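You operate a simulated robot arm through the tools that you are given. There is no shell and no other tool. Be economical: measure what you need, move in short steps, check, and stop when the job is done.

Carry out the task below with a simulated robot arm. There is one attempt and no reset: what you move stays moved.

## Task
The plugs are crossed: power off and swap them over.
Fine: use the socket block for one; each plug ends in the socket with its letter.

Only the result counts: the job must be done as asked and must still hold three seconds after the hand-in. Knocking over, shifting, dropping, spilling or breaking anything else fails it.

## Robot
A 6-joint arm with a two-finger parallel gripper, fixed in place. Base frame: the origin is at the foot of the arm, x ahead of it, y to its left, z up. Units: m, rad, N and s.
With the tool pointing down near the work surface it reaches from about 0.24 to 0.64 m from the base axis. Its first joint turns from -1.152 to 1.152 rad. Payload 2.7 kg.
Tool frame: the origin (TCP) lies between the finger pads and is the grasp point; the fingertips stand 0.023 m ahead of it; z points along the fingers, y is the line along which they close. Largest opening 0.094 m; finger width 0.038, thickness 0.01; the body of the gripper, 0.054 by 0.096 m, starts 0.039 m behind the TCP.
Orientation is told as [roll, pitch, yaw] about the base's x, y, z axes, in that order, counted from this pose: with the fingers straight down and closing along the base's y, the tool's x points along the base's -x, its y along +y and its z along -z.

## Interface
- The arm moves only by the tool arm_command. Its argument "deltas" is a list of rows, each a list of 7 numbers: the shift along the tool's x, y, z in m, then the turn, a rotation vector about the tool's x, y, z in rad, then the closure, from 0 (fully open) to 1 (shut). In form: [[dx, dy, dz, rx, ry, rz, claw], ...]. A call has 1 to 12 rows; each row is the pose to reach, as a shift and turn from the pose commanded when the call began, along the tool's axes at that moment. A row lasts 0.2 s, in which the tool goes at most 0.05 m and 0.15 rad; a call with a longer step from one row to the next is refused whole, and so is a gripper value outside its range. A pose out of reach is approached as far as the arm can. The call stops where the force on the tool passes 40 N (or 10 N more than at its start, if that is more) or the arm is blocked; 0.2 s more then pass. Each finger travels about 0.045 m/s and halts on what it meets, pressing with about 36 N; the grip force reading is that of the motor and also rises with nothing between the fingers. The clock runs only during rows and for 0.2 s after the last one: add rows that repeat a pose to give the fingers time. It gives the time, the measured TCP pose, the force on the tool (base axes), the opening and the grip force at its end, in the units of the frame above (readings bear some noise).
- Cameras (640 x 400 px; columns grow to the right, rows downward): "scene" is fixed at [0.0946, -0.4518, 1.4117]; the picture's right is [0.56, -0.83, 0.00], its down [-0.50, -0.33, -0.80] and it looks along [0.67, 0.45, -0.60] (base axes); focal length 360 px, centre (320, 200). "wrist" rides on the gripper at [-0.039, 0, -0.044] in the tool frame; the picture's right is [0.00, -1.00, 0.00], its down [0.97, 0.00, -0.24] and it looks along [0.24, 0.00, 0.97] (tool axes); focal length 218 px, centre (320, 200). There is no depth. A picture from a camera that has moved, and an enlarged one, comes with that camera's place and axes in the base frame and with its lens. The place of the scene camera against the robot may be out by one fixed shift of up to 0.018 m in any direction.
- snapshot(camera): a new picture of that camera. The clock stands still meanwhile.
- close_up(camera, box): a new picture of the part [left, top, right, bottom] of that camera's present view, enlarged. The clock stands still meanwhile.
- close_job(): hands the job in; it is judged then, once.

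Work in short steps. Places have to be worked out from the pictures, the camera data and where the tool is seen: move nearer, look again, correct. Check each grasp and each placing, and mend what went wrong. You have 120 turns and 64 pictures in all, those below and enlarged ones among them. Open the gripper and draw the arm clear of the work before you hand the job in, unless the task says otherwise; then end with one line.

The tools are called as a command line: name --pt "numbers of a row" for each row, then --argument value for the rest, lists and objects as JSON in quotes. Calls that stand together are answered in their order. arm_command: Moves the arm, as the interface text tells. Its arguments: {"type":"object","properties":{"deltas":{"type":"array"}},"required":["deltas"]} The other tools are called the same way: snapshot (camera) takes a picture; close_up (camera, box) takes an enlarged picture of a part of a camera's view; close_job () hands the job in.

At the start:

```text
time: 0.0
tool_pos: [0.3174, -0.2923, 1.221]
tool_rot: [0.0, 0.0, -0.001]
ft_force: [-0.3, -0.6, -0.1]
width: 0.094
grasp_force: 0.1
```

scene: 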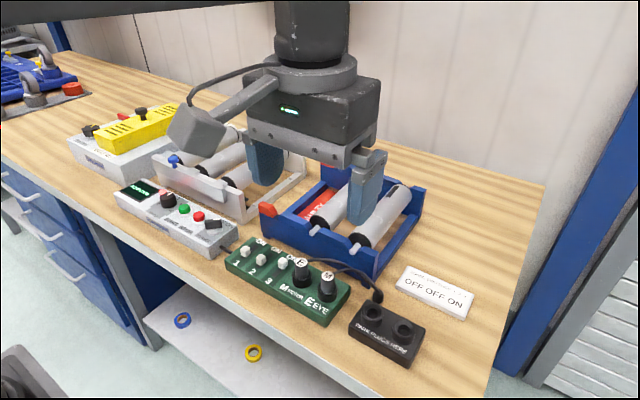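
wrist: 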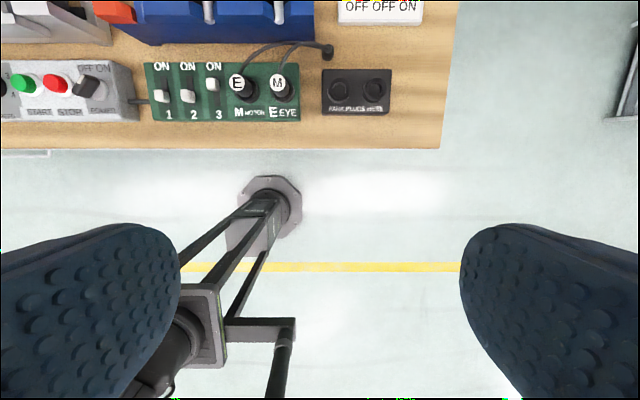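

I start by enlarging the views of the panel, the power switch and the card.

close_up --camera "wrist" --box '[0, 0, 240, 150]'

close_up --camera "wrist" --box '[220, 0, 460, 150]'

close_up --camera "scene" --box '[220, 220, 480, 380]'

close_up --camera "scene" --box '[60, 90, 260, 260]'

```text
2.67 times, centred on (120, 75) of wrist
camera zoom: at [0.3543, -0.2934, 1.2629], right [0.0, -1.0, 0.0], down [-0.97, 0.0, 0.24], along [-0.24, 0.0, -0.97], focal length 582 px, centre (853, 533)
```

zoom: 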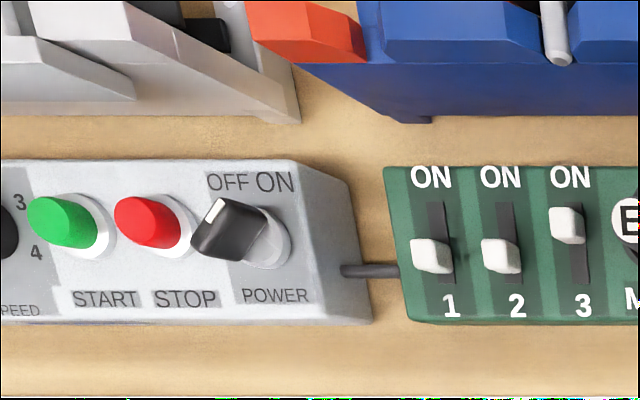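

```text
2.67 times, centred on (340, 75) of wrist
camera zoom: at [0.3543, -0.2934, 1.2629], right [0.0, -1.0, 0.0], down [-0.97, 0.0, 0.24], along [-0.24, 0.0, -0.97], focal length 582 px, centre (267, 533)
```

zoom: 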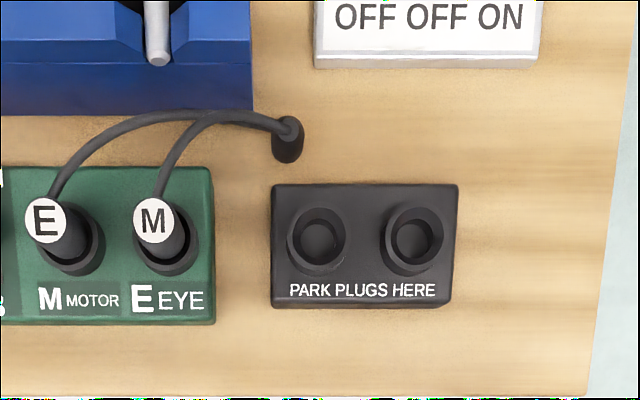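

```text
2.46 times, centred on (350, 300) of scene
camera zoom: at [0.0946, -0.4518, 1.4117], right [0.56, -0.83, 0.0], down [-0.5, -0.33, -0.8], along [0.67, 0.45, -0.6], focal length 886 px, centre (246, -46)
```

zoom: 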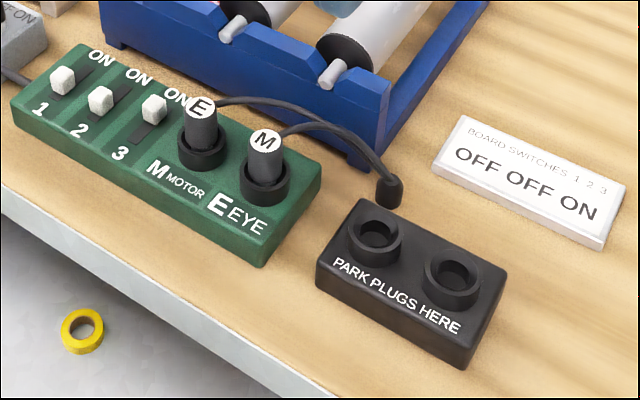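

```text
2.35 times, centred on (160, 175) of scene
camera zoom: at [0.0946, -0.4518, 1.4117], right [0.56, -0.83, 0.0], down [-0.5, -0.33, -0.8], along [0.67, 0.45, -0.6], focal length 847 px, centre (696, 259)
```

zoom: 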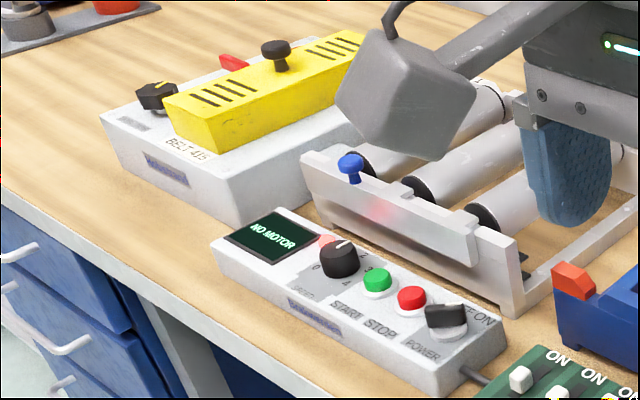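

The switches 1–3 already match the card (OFF OFF ON); the display is lit, so the power looks on. I move above the power knob (about x 0.43, y 0.01) for a closer look.

arm_command --pt "-0.015 0.0375 0.0125 0 0 0 0" --pt "-0.03 0.075 0.025 0 0 0 0" --pt "-0.045 0.1125 0.0375 0 0 0 0" --pt "-0.06 0.15 0.05 0 0 0 0" --pt "-0.075 0.1875 0.0625 0 0 0 0" --pt "-0.09 0.225 0.075 0 0 0 0" --pt "-0.105 0.2625 0.0875 0 0 0 0" --pt "-0.12 0.3 0.1 0 0 0 0" --pt "-0.12 0.3 0.1 0 0 0 0"

snapshot --camera "wrist"

snapshot --camera "scene"

```text
time: 2.0
tool_pos: [0.4372, 0.0078, 1.1197]
tool_rot: [-0.001, 0.001, 0.0]
ft_force: [0.5, 0.2, -0.6]
width: 0.0939
grasp_force: 0.1
```

```text
57 pictures are left
camera wrist: at [0.4749, 0.0079, 1.1635], right [0.0, -1.0, 0.0], down [-0.97, 0.0, 0.24], along [-0.24, 0.0, -0.97], focal length 218 px, centre (320, 200)
```

wrist: 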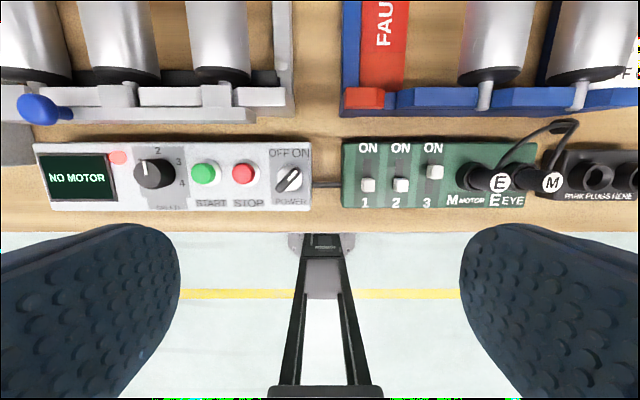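

```text
56 pictures are left
```

scene: 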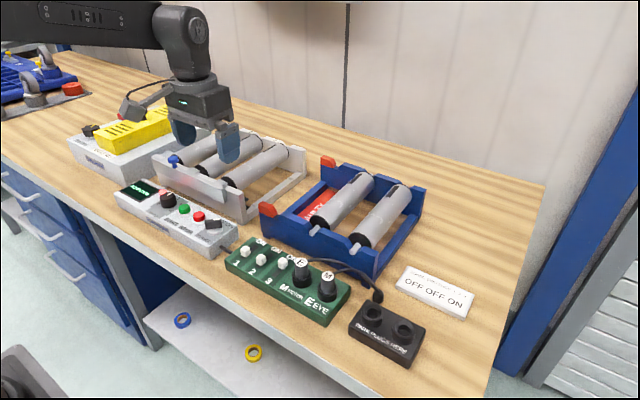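

close_up --camera "wrist" --box '[230, 130, 350, 220]'

```text
4.44 times, centred on (290, 175) of wrist
camera zoom: at [0.4749, 0.0079, 1.1635], right [0.0, -1.0, 0.0], down [-0.97, 0.0, 0.24], along [-0.24, 0.0, -0.97], focal length 970 px, centre (453, 311)
```

zoom: 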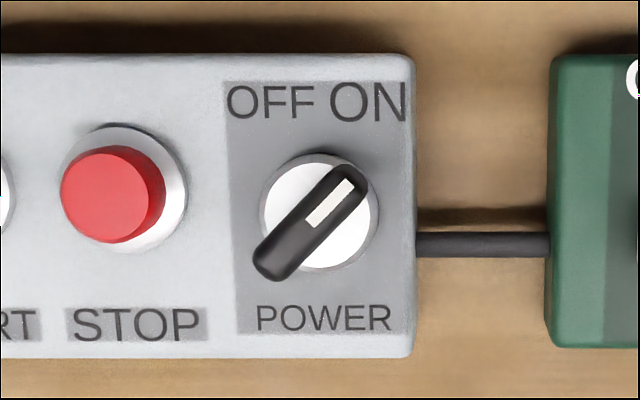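

The knob points to ON (upper right), its bar top triangulates to about (0.437, 0.044, 0.917), and it has to turn about 90° counter-clockwise to OFF. I go above it with the fingers turned across the bar (yaw −0.80) and partly closed.

arm_command --pt "0 0.006 0.025 0 0 0.133 0.3" --pt "0 0.012 0.05 0 0 0.267 0.6" --pt "0 0.018 0.075 0 0 0.4 0.68" --pt "0 0.024 0.1 0 0 0.533 0.68" --pt "0 0.03 0.125 0 0 0.667 0.68" --pt "0 0.0365 0.15 0 0 0.8 0.68" --pt "0 0.0365 0.15 0 0 0.8 0.68"

snapshot --camera "wrist"

close_up --camera "scene" --box '[120, 130, 280, 270]'

```text
time: 3.6
tool_pos: [0.4367, 0.0436, 0.9683]
tool_rot: [0.0, 0.001, -0.8]
ft_force: [0.0, 0.1, -0.1]
width: 0.03
grasp_force: 0.1
```

```text
54 pictures are left
camera wrist: at [0.4626, 0.0139, 1.0116], right [-0.72, -0.7, 0.0], down [-0.68, 0.7, 0.24], along [-0.17, 0.17, -0.97], focal length 218 px, centre (320, 200)
```

wrist: 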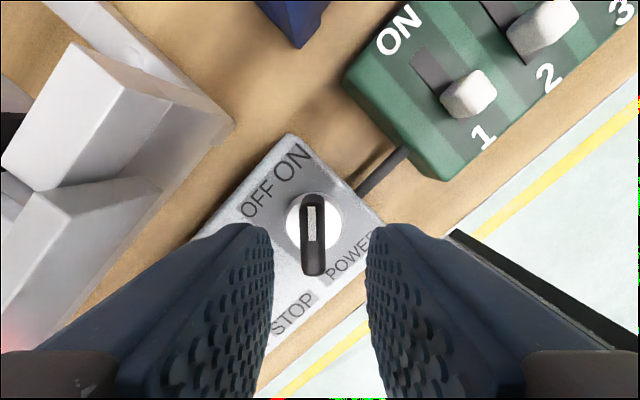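

```text
2.86 times, centred on (200, 200) of scene
camera zoom: at [0.0946, -0.4518, 1.4117], right [0.56, -0.83, 0.0], down [-0.5, -0.33, -0.8], along [0.67, 0.45, -0.6], focal length 1029 px, centre (663, 200)
```

zoom: 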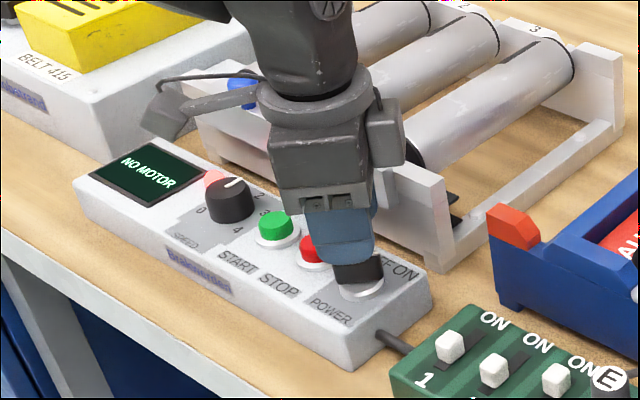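

The bar is aligned with the fingers but sits about 3 mm toward tool +y. I correct and descend about 40 mm, then close on the bar.

arm_command --pt "0 0.003 0.015 0 0 0 0.68" --pt "0 0.003 0.03 0 0 0 0.68" --pt "0 0.003 0.04 0 0 0 0.68" --pt "0 0.003 0.04 0 0 0 0.68"

close_up --camera "wrist" --box '[220, 140, 420, 300]'

```text
time: 4.6
tool_pos: [0.4375, 0.0451, 0.9296]
tool_rot: [0.0, 0.001, -0.799]
ft_force: [0.4, 0.4, -0.5]
width: 0.0301
grasp_force: 0.1
```

```text
2.50 times, centred on (320, 220) of wrist
camera zoom: at [0.4651, 0.0158, 0.9723], right [-0.72, -0.7, 0.0], down [-0.68, 0.7, 0.24], along [-0.17, 0.17, -0.97], focal length 546 px, centre (320, 150)
```

zoom: 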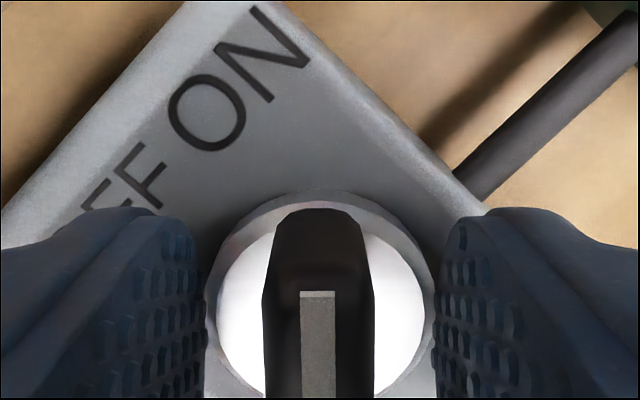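

Centred on the bar. I close on it and turn counter-clockwise in steps.

arm_command --pt "0 0 0 0 0 0 1" --pt "0 0 0 0 0 0 1" --pt "0 0 0 0 0 0 1" --pt "0 0 0 0 0 -0.14 1" --pt "0 0 0 0 0 -0.28 1" --pt "0 0 0 0 0 -0.42 1" --pt "0 0 0 0 0 -0.56 1" --pt "0 0 0 0 0 -0.7 1" --pt "0 0 0 0 0 -0.84 1" --pt "0 0 0 0 0 -0.98 1" --pt "0 0 0 0 0 -1.12 1" --pt "0 0 0 0 0 -1.26 1"

close_up --camera "scene" --box '[120, 130, 280, 270]'

snapshot --camera "wrist"

```text
time: 7.2
tool_pos: [0.4379, 0.0449, 0.9307]
tool_rot: [-0.002, 0.0, 0.463]
ft_force: [1.6, -21.8, 4.3]
width: 0.0279
grasp_force: 45.1
```

```text
2.86 times, centred on (200, 200) of scene
camera zoom: at [0.0945, -0.4524, 1.4115], right [0.56, -0.83, 0.0], down [-0.5, -0.33, -0.8], along [0.67, 0.45, -0.6], focal length 1029 px, centre (663, 200)
```

zoom: 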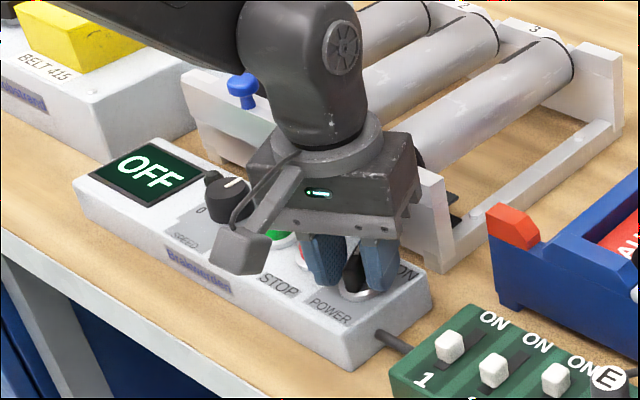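

```text
50 pictures are left
camera wrist: at [0.4726, 0.0617, 0.9733], right [0.45, -0.89, 0.0], down [-0.87, -0.43, 0.24], along [-0.21, -0.11, -0.97], focal length 218 px, centre (320, 200)
```

wrist: 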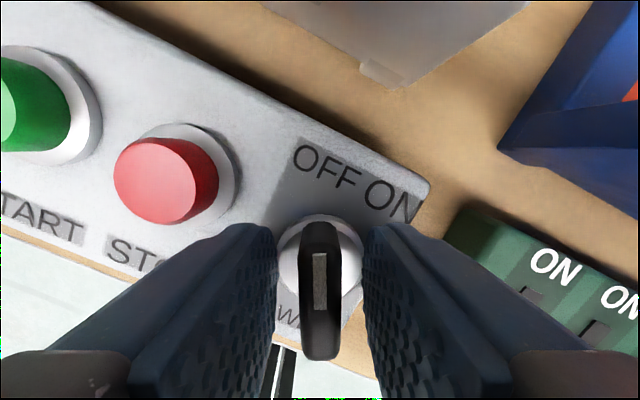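

The display now reads OFF; the knob has followed the gripper to about 27° left. I turn the remaining ~19° so it sits symmetric to where ON was, then release.

arm_command --pt "0 0 0 0 0 -0.11 1" --pt "0 0 0 0 0 -0.22 1" --pt "0 0 0 0 0 -0.33 1" --pt "0 0 0 0 0 -0.33 1"

```text
time: 8.2
tool_pos: [0.4389, 0.0448, 0.9304]
tool_rot: [0.001, 0.001, 0.792]
ft_force: [2.4, -20.8, 5.9]
width: 0.0277
grasp_force: 45.2
```

I release slightly, rise straight up and look.

arm_command --pt "0 0 0 0 0 0 0.62" --pt "0 0 0 0 0 0 0.62" --pt "0 0 -0.03 0 0 0 0.62" --pt "0 0 -0.07 0 0 0 0.62" --pt "0 0 -0.11 0 0 0 0.62" --pt "0 0 -0.15 0 0 0 0.62" --pt "0 0 -0.15 0 0 0 0.62"

snapshot --camera "wrist"

close_up --camera "scene" --box '[120, 130, 280, 270]'

```text
time: 9.8
tool_pos: [0.437, 0.0454, 1.0804]
tool_rot: [-0.001, 0.001, 0.791]
ft_force: [-0.2, 1.0, 0.4]
width: 0.0356
grasp_force: 0.0
```

```text
49 pictures are left
camera wrist: at [0.4637, 0.0725, 1.1227], right [0.71, -0.7, 0.0], down [-0.68, -0.69, 0.24], along [-0.17, -0.17, -0.97], focal length 218 px, centre (320, 200)
```

wrist: 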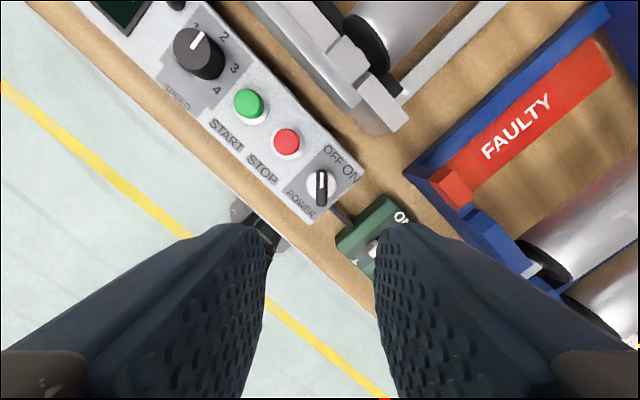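

```text
2.86 times, centred on (200, 200) of scene
camera zoom: at [0.0946, -0.4518, 1.4117], right [0.56, -0.83, 0.0], down [-0.5, -0.33, -0.8], along [0.67, 0.45, -0.6], focal length 1029 px, centre (663, 200)
```

zoom: 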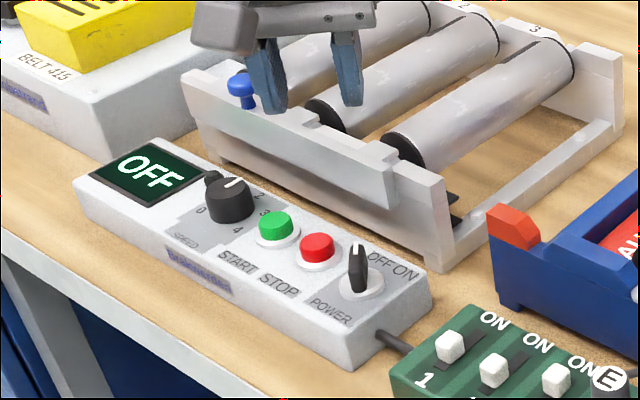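

Power is off (display OFF, knob on OFF). Now I move above the plugs (E-plug at about (0.438, −0.181), M-plug at (0.438, −0.236), tops at z≈0.937) and square the gripper.

arm_command --pt "0.03 -0.029 0 0 0 0.132 0.55" --pt "0.059 -0.059 0 0 0 0.264 0.55" --pt "0.089 -0.088 0 0 0 0.396 0.55" --pt "0.119 -0.117 0 0 0 0.528 0.55" --pt "0.148 -0.147 0 0 0 0.66 0.55" --pt "0.178 -0.176 0 0 0 0.791 0.55" --pt "0.178 -0.176 0 0 0 0.791 0.55"

snapshot --camera "wrist"

close_up --camera "wrist" --box '[220, 100, 420, 225]'

close_up --camera "scene" --box '[270, 230, 430, 370]'

```text
time: 11.4
tool_pos: [0.4363, -0.2055, 1.0812]
tool_rot: [0.001, -0.001, -0.004]
ft_force: [0.7, -0.4, 0.5]
width: 0.0426
grasp_force: 0.0
```

```text
47 pictures are left
camera wrist: at [0.4759, -0.2065, 1.1237], right [0.0, -1.0, 0.0], down [-0.97, 0.0, 0.24], along [-0.24, 0.0, -0.97], focal length 218 px, centre (320, 200)
```

wrist: 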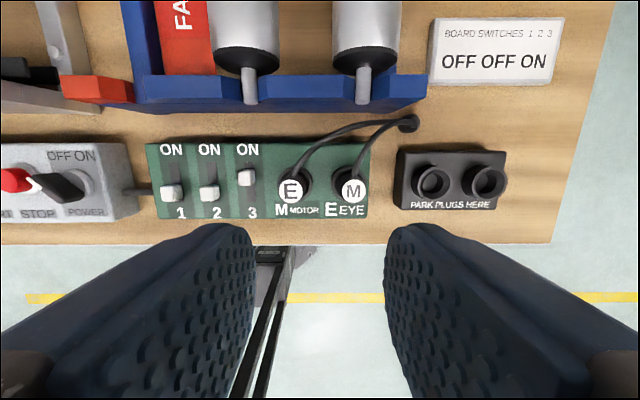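

```text
3.20 times, centred on (320, 162) of wrist
camera zoom: at [0.4759, -0.2065, 1.1237], right [0.0, -1.0, 0.0], down [-0.97, 0.0, 0.24], along [-0.24, 0.0, -0.97], focal length 698 px, centre (320, 320)
```

zoom: 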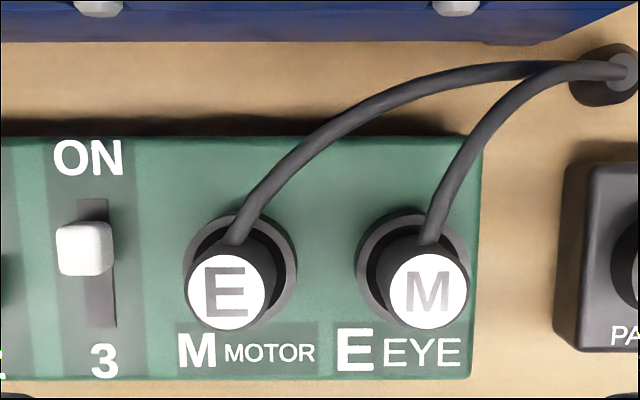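

```text
2.86 times, centred on (350, 300) of scene
camera zoom: at [0.0946, -0.4519, 1.4117], right [0.56, -0.83, 0.0], down [-0.5, -0.33, -0.8], along [0.67, 0.45, -0.6], focal length 1029 px, centre (234, -86)
```

zoom: 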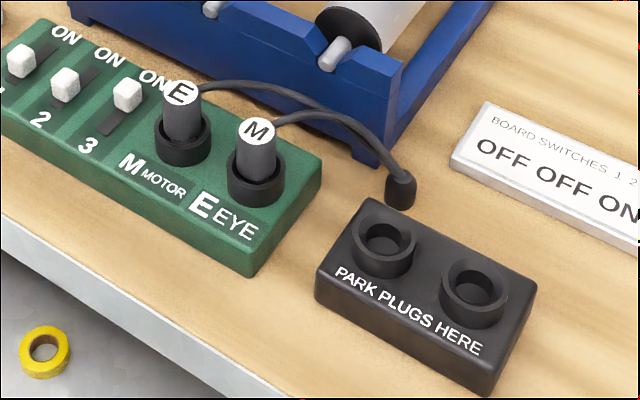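

Plug centres confirmed near (0.438, −0.180) and (0.438, −0.235); parking holes near (0.438, −0.322/−0.377). Cables leave toward +x/−y, so I'll grip with yaw −0.4 to clear them, beginning with the M plug: hover above it.

arm_command --pt "-0.001 -0.01 0.025 0 0 0.133 0.6" --pt "-0.002 -0.02 0.05 0 0 0.266 0.6" --pt "-0.002 -0.0297 0.08 0 0 0.4 0.6" --pt "-0.002 -0.0297 0.08 0 0 0.4 0.6"

snapshot --camera "wrist"

```text
time: 12.4
tool_pos: [0.4391, -0.2344, 1.0013]
tool_rot: [0.0, 0.001, -0.405]
ft_force: [0.7, -1.5, 0.9]
width: 0.0377
grasp_force: 0.1
```

```text
44 pictures are left
camera wrist: at [0.475, -0.2505, 1.0441], right [-0.39, -0.92, 0.0], down [-0.89, 0.38, 0.24], along [-0.22, 0.09, -0.97], focal length 218 px, centre (320, 200)
```

wrist: 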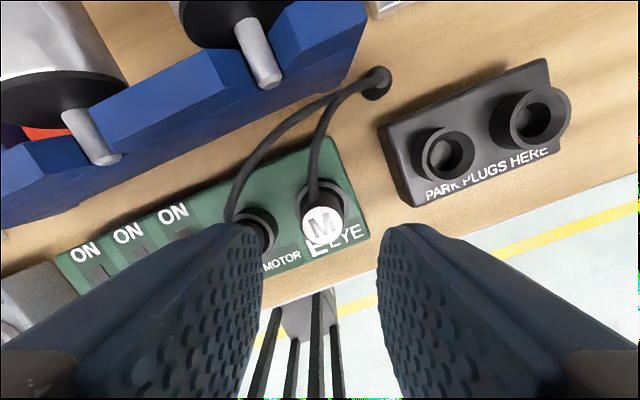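

The M plug is centred between the fingers. I descend to z≈0.935, keeping the tips above the collar.

arm_command --pt "0 0 0.03 0 0 0 0.63" --pt "0 0 0.055 0 0 0 0.63" --pt "0 0 0.066 0 0 0 0.63" --pt "0 0 0.066 0 0 0 0.63"

close_up --camera "scene" --box '[270, 230, 430, 370]'

snapshot --camera "wrist"

```text
time: 13.4
tool_pos: [0.4393, -0.2336, 0.9344]
tool_rot: [0.0, 0.0, -0.401]
ft_force: [0.4, 0.2, 0.4]
width: 0.0348
grasp_force: 0.1
```

```text
2.86 times, centred on (350, 300) of scene
camera zoom: at [0.0946, -0.4518, 1.4117], right [0.56, -0.83, 0.0], down [-0.5, -0.33, -0.8], along [0.67, 0.45, -0.6], focal length 1029 px, centre (234, -86)
```

zoom: 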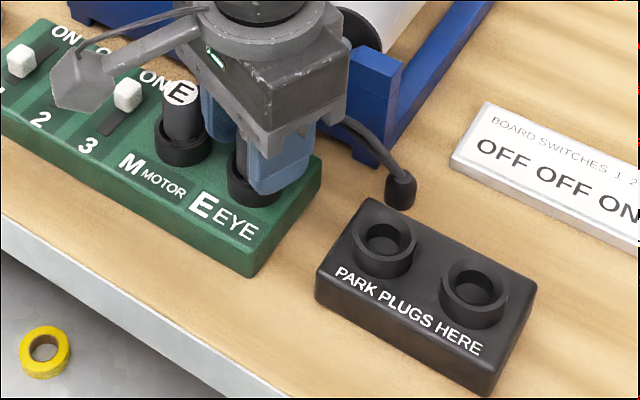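

```text
42 pictures are left
camera wrist: at [0.4752, -0.2497, 0.9778], right [-0.39, -0.92, 0.0], down [-0.89, 0.38, 0.24], along [-0.22, 0.09, -0.97], focal length 218 px, centre (320, 200)
```

wrist: 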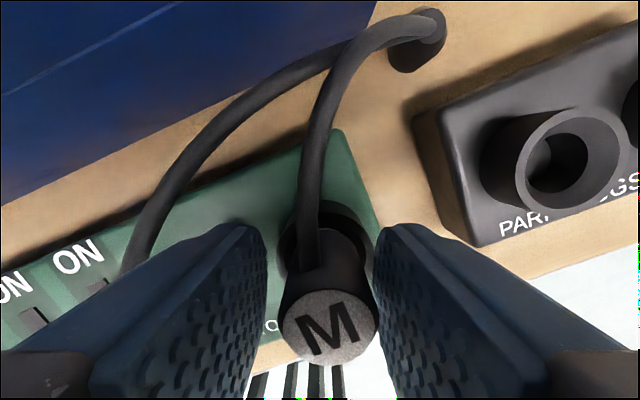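

Plug sits between the fingers with the cable free. I close and check the width.

arm_command --pt "0 0 0 0 0 0 1" --pt "0 0 0 0 0 0 1" --pt "0 0 0 0 0 0 1"

```text
time: 14.2
tool_pos: [0.4397, -0.2328, 0.934]
tool_rot: [0.0, 0.001, -0.402]
ft_force: [0.1, -0.3, 0.4]
width: 0.0223
grasp_force: 35.9
```

Gripped at 22 mm. I lift slowly.

arm_command --pt "0 0 -0.01 0 0 0 1" --pt "0 0 -0.02 0 0 0 1" --pt "0 0 -0.04 0 0 0 1" --pt "0 0 -0.06 0 0 0 1" --pt "0 0 -0.08 0 0 0 1" --pt "0 0 -0.08 0 0 0 1"

snapshot --camera "wrist"

close_up --camera "scene" --box '[230, 180, 430, 355]'

```text
time: 15.6
tool_pos: [0.4378, -0.2339, 1.0132]
tool_rot: [0.001, 0.002, -0.4]
ft_force: [0.4, -0.8, -1.0]
width: 0.0227
grasp_force: 36.0
```

```text
41 pictures are left
camera wrist: at [0.4737, -0.2497, 1.0562], right [-0.39, -0.92, 0.0], down [-0.89, 0.38, 0.24], along [-0.22, 0.09, -0.97], focal length 218 px, centre (320, 200)
```

wrist: 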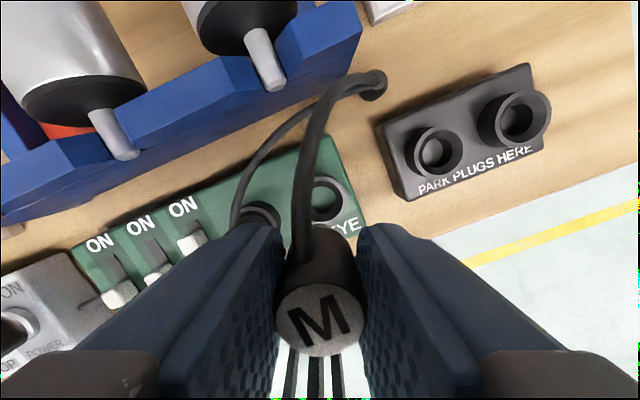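

```text
2.29 times, centred on (330, 268) of scene
camera zoom: at [0.0946, -0.4518, 1.4117], right [0.56, -0.83, 0.0], down [-0.5, -0.33, -0.8], along [0.67, 0.45, -0.6], focal length 823 px, centre (297, 46)
```

zoom: 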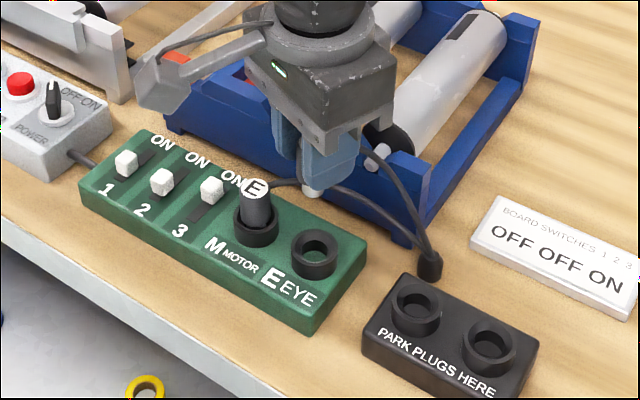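

Plug is out. I take an enlarged view to measure the offset from the now-empty E socket to the parking hole.

close_up --camera "wrist" --box '[280, 60, 560, 235]'

```text
2.29 times, centred on (420, 148) of wrist
camera zoom: at [0.4737, -0.2497, 1.0562], right [-0.39, -0.92, 0.0], down [-0.89, 0.38, 0.24], along [-0.22, 0.09, -0.97], focal length 499 px, centre (91, 320)
```

zoom: 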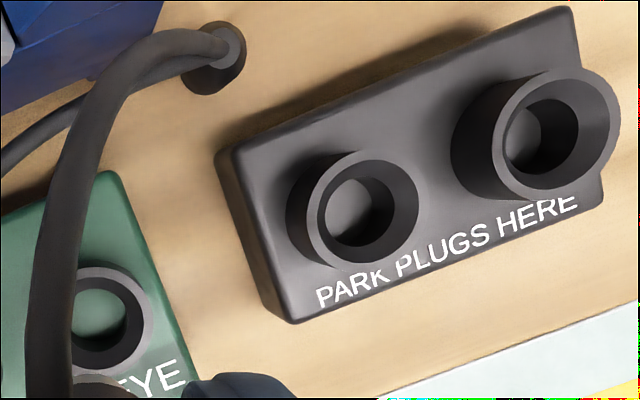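

P1 parking hole works out at about (0.437, −0.322). I carry the plug above it and check.

arm_command --pt "-0.0113 -0.0272 0 0 0 0 1" --pt "-0.0225 -0.0543 0 0 0 0 1" --pt "-0.0338 -0.0815 0 0 0 0 1" --pt "-0.0338 -0.0815 0.025 0 0 0 1" --pt "-0.0338 -0.0815 0.025 0 0 0 1"

snapshot --camera "wrist"

close_up --camera "scene" --box '[310, 250, 450, 370]'

```text
time: 16.8
tool_pos: [0.4388, -0.3222, 0.9888]
tool_rot: [-0.001, 0.001, -0.402]
ft_force: [0.5, -0.4, -1.1]
width: 0.0223
grasp_force: 36.3
```

```text
38 pictures are left
camera wrist: at [0.4746, -0.3391, 1.0314], right [-0.39, -0.92, 0.0], down [-0.89, 0.38, 0.24], along [-0.22, 0.09, -0.97], focal length 218 px, centre (320, 200)
```

wrist: 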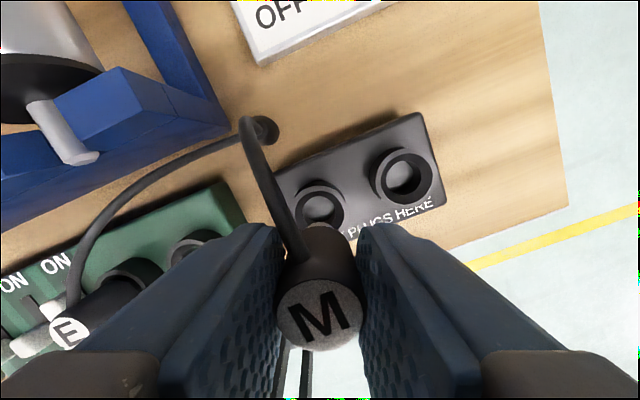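

```text
3.33 times, centred on (380, 310) of scene
camera zoom: at [0.0946, -0.4518, 1.4117], right [0.56, -0.83, 0.0], down [-0.5, -0.33, -0.8], along [0.67, 0.45, -0.6], focal length 1200 px, centre (120, -167)
```

zoom: 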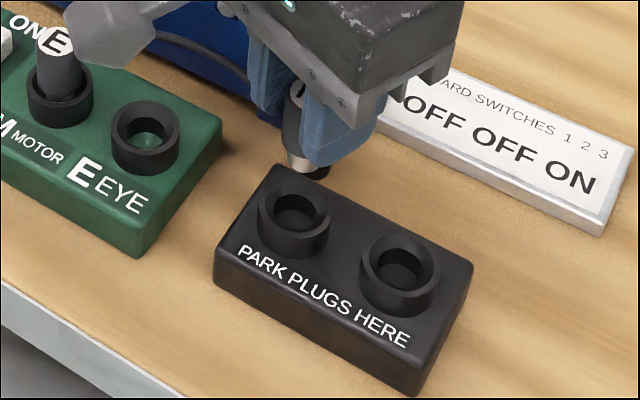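

Alignment looks within ~1.5 mm (hole slightly toward −y). I correct 1 mm and lower the plug until it seats.

arm_command --pt "-0.0004 -0.001 0.01 0 0 0 1" --pt "-0.0004 -0.001 0.02 0 0 0 1" --pt "-0.0004 -0.001 0.03 0 0 0 1" --pt "-0.0004 -0.001 0.038 0 0 0 1" --pt "-0.0004 -0.001 0.045 0 0 0 1" --pt "-0.0004 -0.001 0.05 0 0 0 1" --pt "-0.0004 -0.001 0.054 0 0 0 1"

close_up --camera "scene" --box '[310, 250, 450, 370]'

```text
time: 18.4
tool_pos: [0.4384, -0.3235, 0.9378]
tool_rot: [-0.002, -0.006, -0.399]
ft_force: [-4.0, 6.7, 26.4]
width: 0.0224
grasp_force: 36.0
```

```text
3.33 times, centred on (380, 310) of scene
camera zoom: at [0.0941, -0.4515, 1.4119], right [0.56, -0.83, 0.0], down [-0.5, -0.33, -0.8], along [0.67, 0.45, -0.6], focal length 1200 px, centre (120, -167)
```

zoom: 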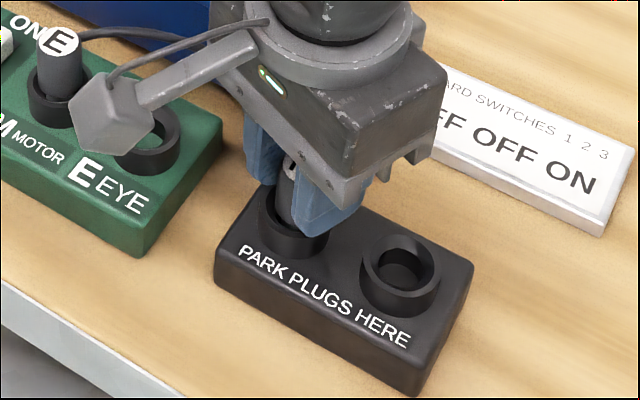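

It is almost down (26 N up). I press 2 mm more, then release and look.

arm_command --pt "0 0 0.002 0 0 0 1" --pt "0 0 0.003 0 0 0 1" --pt "0 0 0.003 0 0 0 1"

```text
time: 19.2
tool_pos: [0.4404, -0.3232, 0.9342]
tool_rot: [-0.001, -0.007, -0.402]
ft_force: [4.0, -3.7, 19.5]
width: 0.0224
grasp_force: 35.6
```

It settled to z 0.934, same depth as in the board. Release and rise 7 cm.

arm_command --pt "0 0 0 0 0 0 0.8" --pt "0 0 0 0 0 0 0.62" --pt "0 0 0 0 0 0 0.62" --pt "0 0 -0.02 0 0 0 0.62" --pt "0 0 -0.045 0 0 0 0.62" --pt "0 0 -0.075 0 0 0 0.62" --pt "0 0 -0.075 0 0 0 0.62"

snapshot --camera "wrist"

close_up --camera "scene" --box '[270, 240, 430, 370]'

```text
time: 20.8
tool_pos: [0.439, -0.3245, 1.0078]
tool_rot: [-0.001, 0.001, -0.4]
ft_force: [0.5, 0.5, -0.3]
width: 0.0355
grasp_force: 0.1
```

```text
35 pictures are left
camera wrist: at [0.4751, -0.3406, 1.0504], right [-0.39, -0.92, 0.0], down [-0.89, 0.38, 0.24], along [-0.22, 0.09, -0.97], focal length 218 px, centre (320, 200)
```

wrist: 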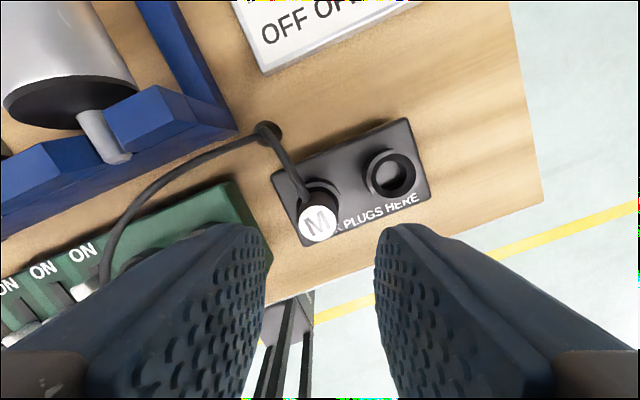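

```text
3.08 times, centred on (350, 305) of scene
camera zoom: at [0.0946, -0.4518, 1.4117], right [0.56, -0.83, 0.0], down [-0.5, -0.33, -0.8], along [0.67, 0.45, -0.6], focal length 1108 px, centre (228, -123)
```

zoom: 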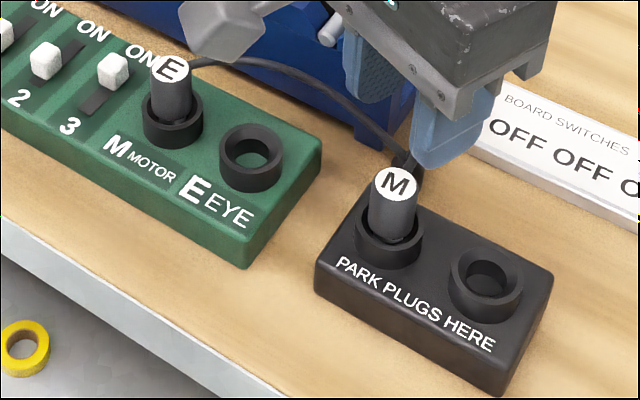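

M is parked. Now I move above the E plug at about (0.438, −0.181).

arm_command --pt "0.014 0.033 0 0 0 0 0.62" --pt "0.028 0.066 0 0 0 0 0.62" --pt "0.042 0.099 0 0 0 0 0.62" --pt "0.0564 0.1322 0 0 0 0 0.62" --pt "0.0564 0.1322 0 0 0 0 0.62"

snapshot --camera "wrist"

```text
time: 22.0
tool_pos: [0.4368, -0.1782, 1.0067]
tool_rot: [-0.001, 0.0, -0.403]
ft_force: [0.1, 0.1, 0.8]
width: 0.0358
grasp_force: 0.1
```

```text
33 pictures are left
camera wrist: at [0.4718, -0.1936, 1.0494], right [-0.39, -0.92, 0.0], down [-0.89, 0.38, 0.24], along [-0.22, 0.09, -0.97], focal length 218 px, centre (320, 200)
```

wrist: 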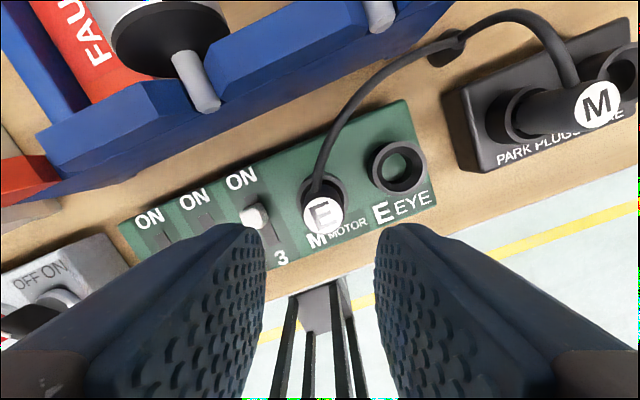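

Plug is ~3 mm toward −tool x; I correct and descend to z≈0.935.

arm_command --pt "-0.003 -0.001 0.03 0 0 0 0.62" --pt "-0.003 -0.001 0.06 0 0 0 0.62" --pt "-0.003 -0.001 0.072 0 0 0 0.62" --pt "-0.003 -0.001 0.072 0 0 0 0.62"

snapshot --camera "wrist"

```text
time: 23.0
tool_pos: [0.4397, -0.1814, 0.9326]
tool_rot: [0.0, 0.001, -0.401]
ft_force: [-0.2, -0.2, -0.3]
width: 0.0355
grasp_force: 0.1
```

```text
32 pictures are left
camera wrist: at [0.4748, -0.1979, 0.9754], right [-0.39, -0.92, 0.0], down [-0.89, 0.38, 0.24], along [-0.22, 0.09, -0.97], focal length 218 px, centre (320, 200)
```

wrist: 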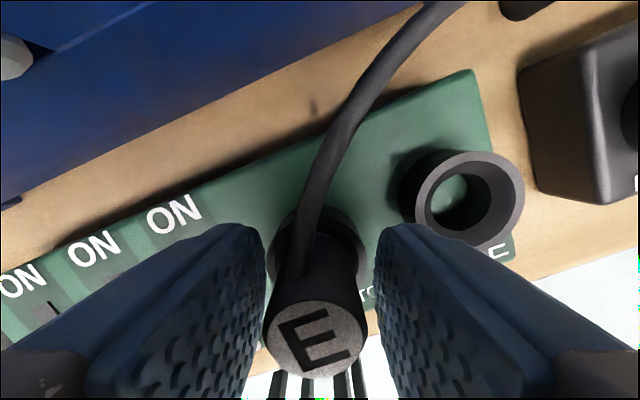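

Centred. Close and lift slowly.

arm_command --pt "0 0 0 0 0 0 1" --pt "0 0 0 0 0 0 1" --pt "0 0 0 0 0 0 1" --pt "0 0 -0.01 0 0 0 1" --pt "0 0 -0.02 0 0 0 1" --pt "0 0 -0.035 0 0 0 1" --pt "0 0 -0.055 0 0 0 1" --pt "0 0 -0.055 0 0 0 1"

close_up --camera "scene" --box '[230, 200, 430, 360]'

snapshot --camera "wrist"

```text
time: 24.8
tool_pos: [0.4396, -0.1819, 0.991]
tool_rot: [-0.001, 0.001, -0.402]
ft_force: [-0.7, -1.0, 0.1]
width: 0.0226
grasp_force: 35.7
```

```text
2.50 times, centred on (330, 280) of scene
camera zoom: at [0.0946, -0.4518, 1.4117], right [0.56, -0.83, 0.0], down [-0.5, -0.33, -0.8], along [0.67, 0.45, -0.6], focal length 900 px, centre (295, 0)
```

zoom: 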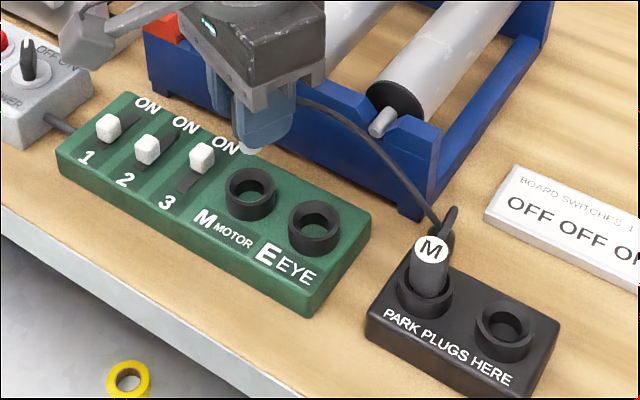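

```text
30 pictures are left
camera wrist: at [0.4762, -0.1985, 1.0327], right [-0.39, -0.92, 0.0], down [-0.89, 0.38, 0.24], along [-0.22, 0.09, -0.97], focal length 218 px, centre (320, 200)
```

wrist: 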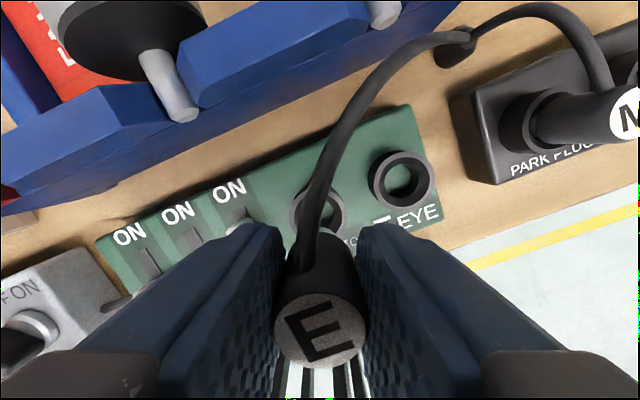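

Extracted. I move 55 mm in −y to hover over the EYE socket and check alignment.

arm_command --pt "-0.0107 -0.0253 0 0 0 0 1" --pt "-0.0214 -0.0507 0 0 0 0 1" --pt "-0.0214 -0.0507 0 0 0 0 1"

close_up --camera "scene" --box '[270, 230, 430, 350]'

close_up --camera "wrist" --box '[220, 140, 420, 300]'

```text
time: 25.6
tool_pos: [0.4414, -0.2371, 0.9885]
tool_rot: [-0.001, -0.001, -0.402]
ft_force: [-0.2, 0.8, -0.6]
width: 0.0224
grasp_force: 36.1
```

```text
3.33 times, centred on (350, 290) of scene
camera zoom: at [0.0946, -0.4518, 1.4117], right [0.56, -0.83, 0.0], down [-0.5, -0.33, -0.8], along [0.67, 0.45, -0.6], focal length 1200 px, centre (220, -100)
```

zoom: 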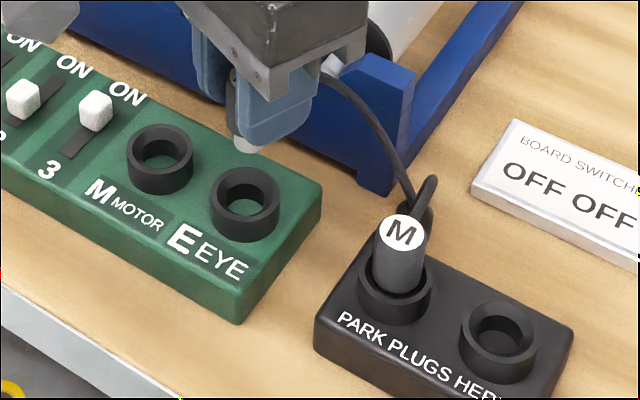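

```text
2.50 times, centred on (320, 220) of wrist
camera zoom: at [0.4763, -0.2531, 1.0324], right [-0.39, -0.92, 0.0], down [-0.89, 0.38, 0.24], along [-0.22, 0.09, -0.97], focal length 546 px, centre (320, 150)
```

zoom: 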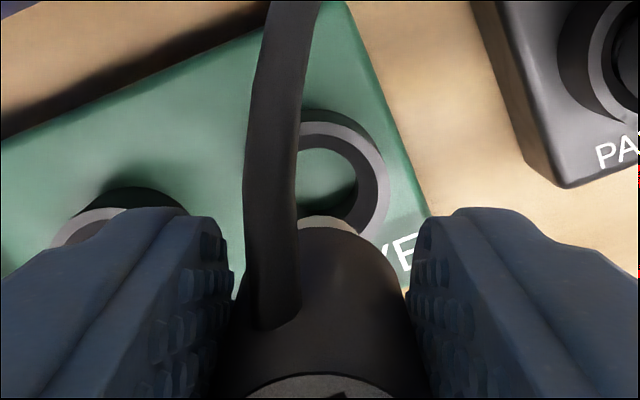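

Alignment looks good in both views. I lower it in steps.

arm_command --pt "0 0 0.01 0 0 0 1" --pt "0 0 0.02 0 0 0 1" --pt "0 0 0.03 0 0 0 1" --pt "0 0 0.038 0 0 0 1" --pt "0 0 0.045 0 0 0 1" --pt "0 0 0.05 0 0 0 1" --pt "0 0 0.054 0 0 0 1" --pt "0 0 0.056 0 0 0 1"

close_up --camera "scene" --box '[270, 230, 430, 350]'

```text
time: 27.4
tool_pos: [0.4417, -0.2367, 0.9353]
tool_rot: [0.0, -0.003, -0.401]
ft_force: [-3.2, 3.2, 20.0]
width: 0.0226
grasp_force: 35.1
```

```text
3.33 times, centred on (350, 290) of scene
camera zoom: at [0.0942, -0.4516, 1.4118], right [0.56, -0.83, 0.0], down [-0.5, -0.33, -0.8], along [0.67, 0.45, -0.6], focal length 1200 px, centre (220, -100)
```

zoom: 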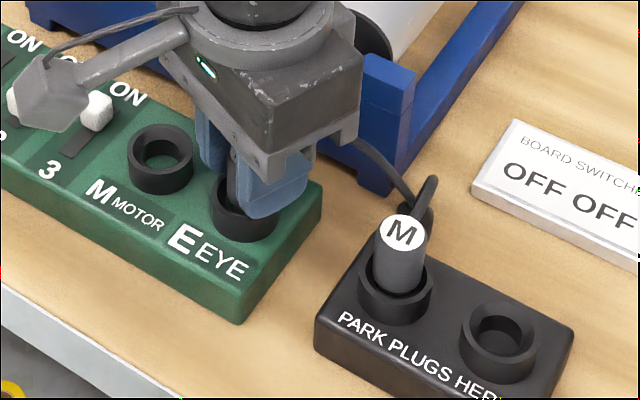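

The seated grip height was 0.9326; still ~2.5 mm high at 20 N. I press a few millimetres further.

arm_command --pt "0 0 0.002 0 0 0 1" --pt "0 0 0.004 0 0 0 1" --pt "0 0 0.006 0 0 0 1" --pt "0 0 0.006 0 0 0 1"

```text
time: 28.4
tool_pos: [0.4416, -0.2365, 0.9307]
tool_rot: [0.001, -0.007, -0.399]
ft_force: [4.9, 0.2, 27.7]
width: 0.0228
grasp_force: 36.2
```

Now at 0.931 with 28 N: release, rise and inspect the seating.

arm_command --pt "0 0 -0.003 0 0 0 0.8" --pt "0 0 -0.003 0 0 0 0.62" --pt "0 0 -0.003 0 0 0 0.62" --pt "0 0 -0.02 0 0 0 0.62" --pt "0 0 -0.045 0 0 0 0.62" --pt "0 0 -0.075 0 0 0 0.62" --pt "0 0 -0.075 0 0 0 0.62"

snapshot --camera "wrist"

close_up --camera "scene" --box '[270, 230, 430, 350]'

```text
time: 30.0
tool_pos: [0.4407, -0.2349, 1.0044]
tool_rot: [-0.001, 0.001, -0.4]
ft_force: [-0.4, 0.5, -0.9]
width: 0.0355
grasp_force: 0.1
```

```text
26 pictures are left
camera wrist: at [0.4761, -0.2517, 1.0467], right [-0.39, -0.92, 0.0], down [-0.89, 0.38, 0.24], along [-0.22, 0.09, -0.97], focal length 218 px, centre (320, 200)
```

wrist: 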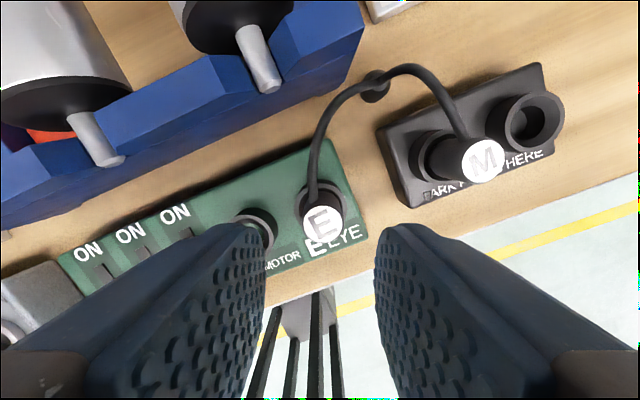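

```text
3.33 times, centred on (350, 290) of scene
camera zoom: at [0.0946, -0.4518, 1.4117], right [0.56, -0.83, 0.0], down [-0.5, -0.33, -0.8], along [0.67, 0.45, -0.6], focal length 1200 px, centre (220, -100)
```

zoom: 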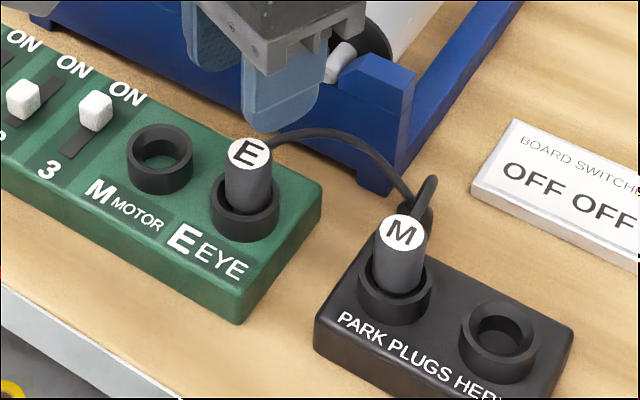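

E is seated in EYE at the same depth as the original. Now I go back above the parked M plug.

arm_command --pt "-0.011 -0.0274 0 0 0 0 0.62" --pt "-0.022 -0.0548 0 0 0 0 0.62" --pt "-0.0331 -0.0822 0 0 0 0 0.62" --pt "-0.0331 -0.0822 0 0 0 0 0.62"

snapshot --camera "wrist"

```text
time: 31.0
tool_pos: [0.4396, -0.3238, 1.0048]
tool_rot: [-0.001, 0.0, -0.402]
ft_force: [0.0, -0.4, -0.7]
width: 0.0354
grasp_force: 0.1
```

```text
24 pictures are left
camera wrist: at [0.4747, -0.3409, 1.0468], right [-0.39, -0.92, 0.0], down [-0.89, 0.38, 0.24], along [-0.22, 0.09, -0.97], focal length 218 px, centre (320, 200)
```

wrist: 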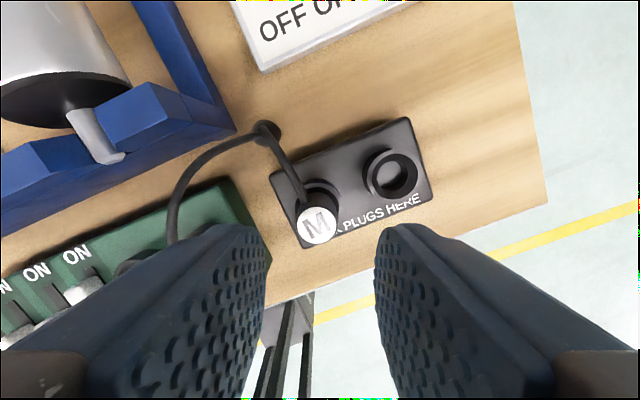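

Centred within 1.5 mm. I correct, descend, and close.

arm_command --pt "0 0.0015 0.03 0 0 0 0.62" --pt "0 0.0015 0.06 0 0 0 0.62" --pt "0 0.0015 0.0715 0 0 0 0.62" --pt "0 0.0015 0.0715 0 0 0 0.62" --pt "0 0.0015 0.0715 0 0 0 1" --pt "0 0.0015 0.0715 0 0 0 1" --pt "0 0.0015 0.0715 0 0 0 1"

close_up --camera "scene" --box '[270, 230, 430, 350]'

```text
time: 32.6
tool_pos: [0.4405, -0.3232, 0.9317]
tool_rot: [0.0, -0.001, -0.401]
ft_force: [-0.3, -0.7, -0.2]
width: 0.0225
grasp_force: 36.2
```

```text
3.33 times, centred on (350, 290) of scene
camera zoom: at [0.0946, -0.4518, 1.4117], right [0.56, -0.83, 0.0], down [-0.5, -0.33, -0.8], along [0.67, 0.45, -0.6], focal length 1200 px, centre (220, -100)
```

zoom: 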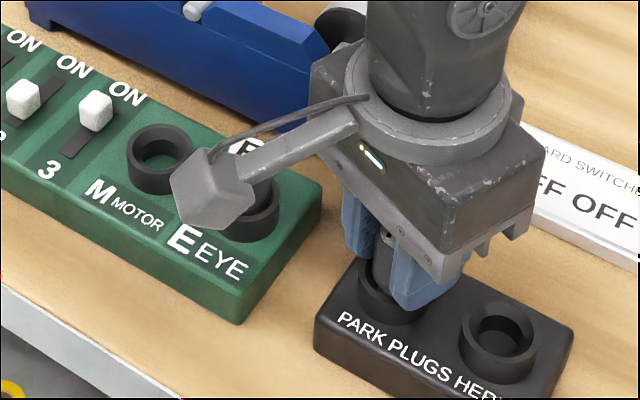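

Gripped (22.5 mm). I lift 10.5 cm and move over the MOTOR socket.

arm_command --pt "0 0 -0.01 0 0 0 1" --pt "0 0 -0.025 0 0 0 1" --pt "0 0 -0.065 0 0 0 1" --pt "0 0 -0.105 0 0 0 1" --pt "0.014 0.0326 -0.105 0 0 0 1" --pt "0.0279 0.0651 -0.105 0 0 0 1" --pt "0.0419 0.0977 -0.105 0 0 0 1" --pt "0.0558 0.1302 -0.105 0 0 0 1" --pt "0.0558 0.1302 -0.08 0 0 0 1" --pt "0.0558 0.1302 -0.06 0 0 0 1" --pt "0.0558 0.1302 -0.06 0 0 0 1"

close_up --camera "scene" --box '[250, 210, 410, 330]'

close_up --camera "wrist" --box '[220, 140, 420, 300]'

```text
time: 35.0
tool_pos: [0.4396, -0.1814, 0.9914]
tool_rot: [0.001, 0.0, -0.404]
ft_force: [-0.4, 0.2, -0.3]
width: 0.0224
grasp_force: 36.3
```

```text
3.33 times, centred on (330, 270) of scene
camera zoom: at [0.0946, -0.4518, 1.4117], right [0.56, -0.83, 0.0], down [-0.5, -0.33, -0.8], along [0.67, 0.45, -0.6], focal length 1200 px, centre (287, -33)
```

zoom: 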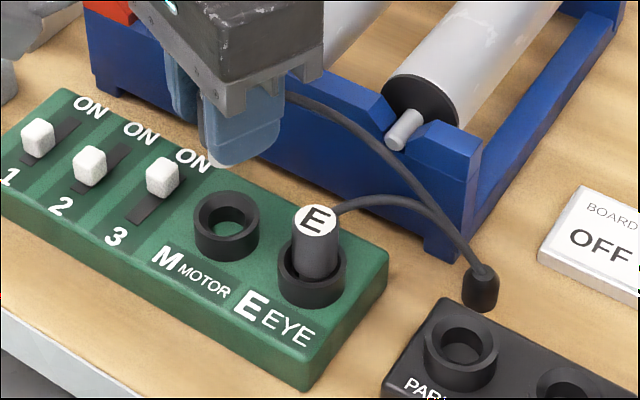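

```text
2.50 times, centred on (320, 220) of wrist
camera zoom: at [0.4745, -0.1976, 1.0336], right [-0.39, -0.92, 0.0], down [-0.89, 0.38, 0.24], along [-0.22, 0.09, -0.97], focal length 546 px, centre (320, 150)
```

zoom: 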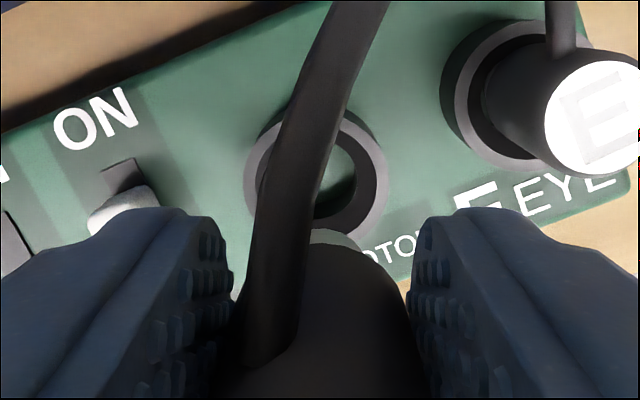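

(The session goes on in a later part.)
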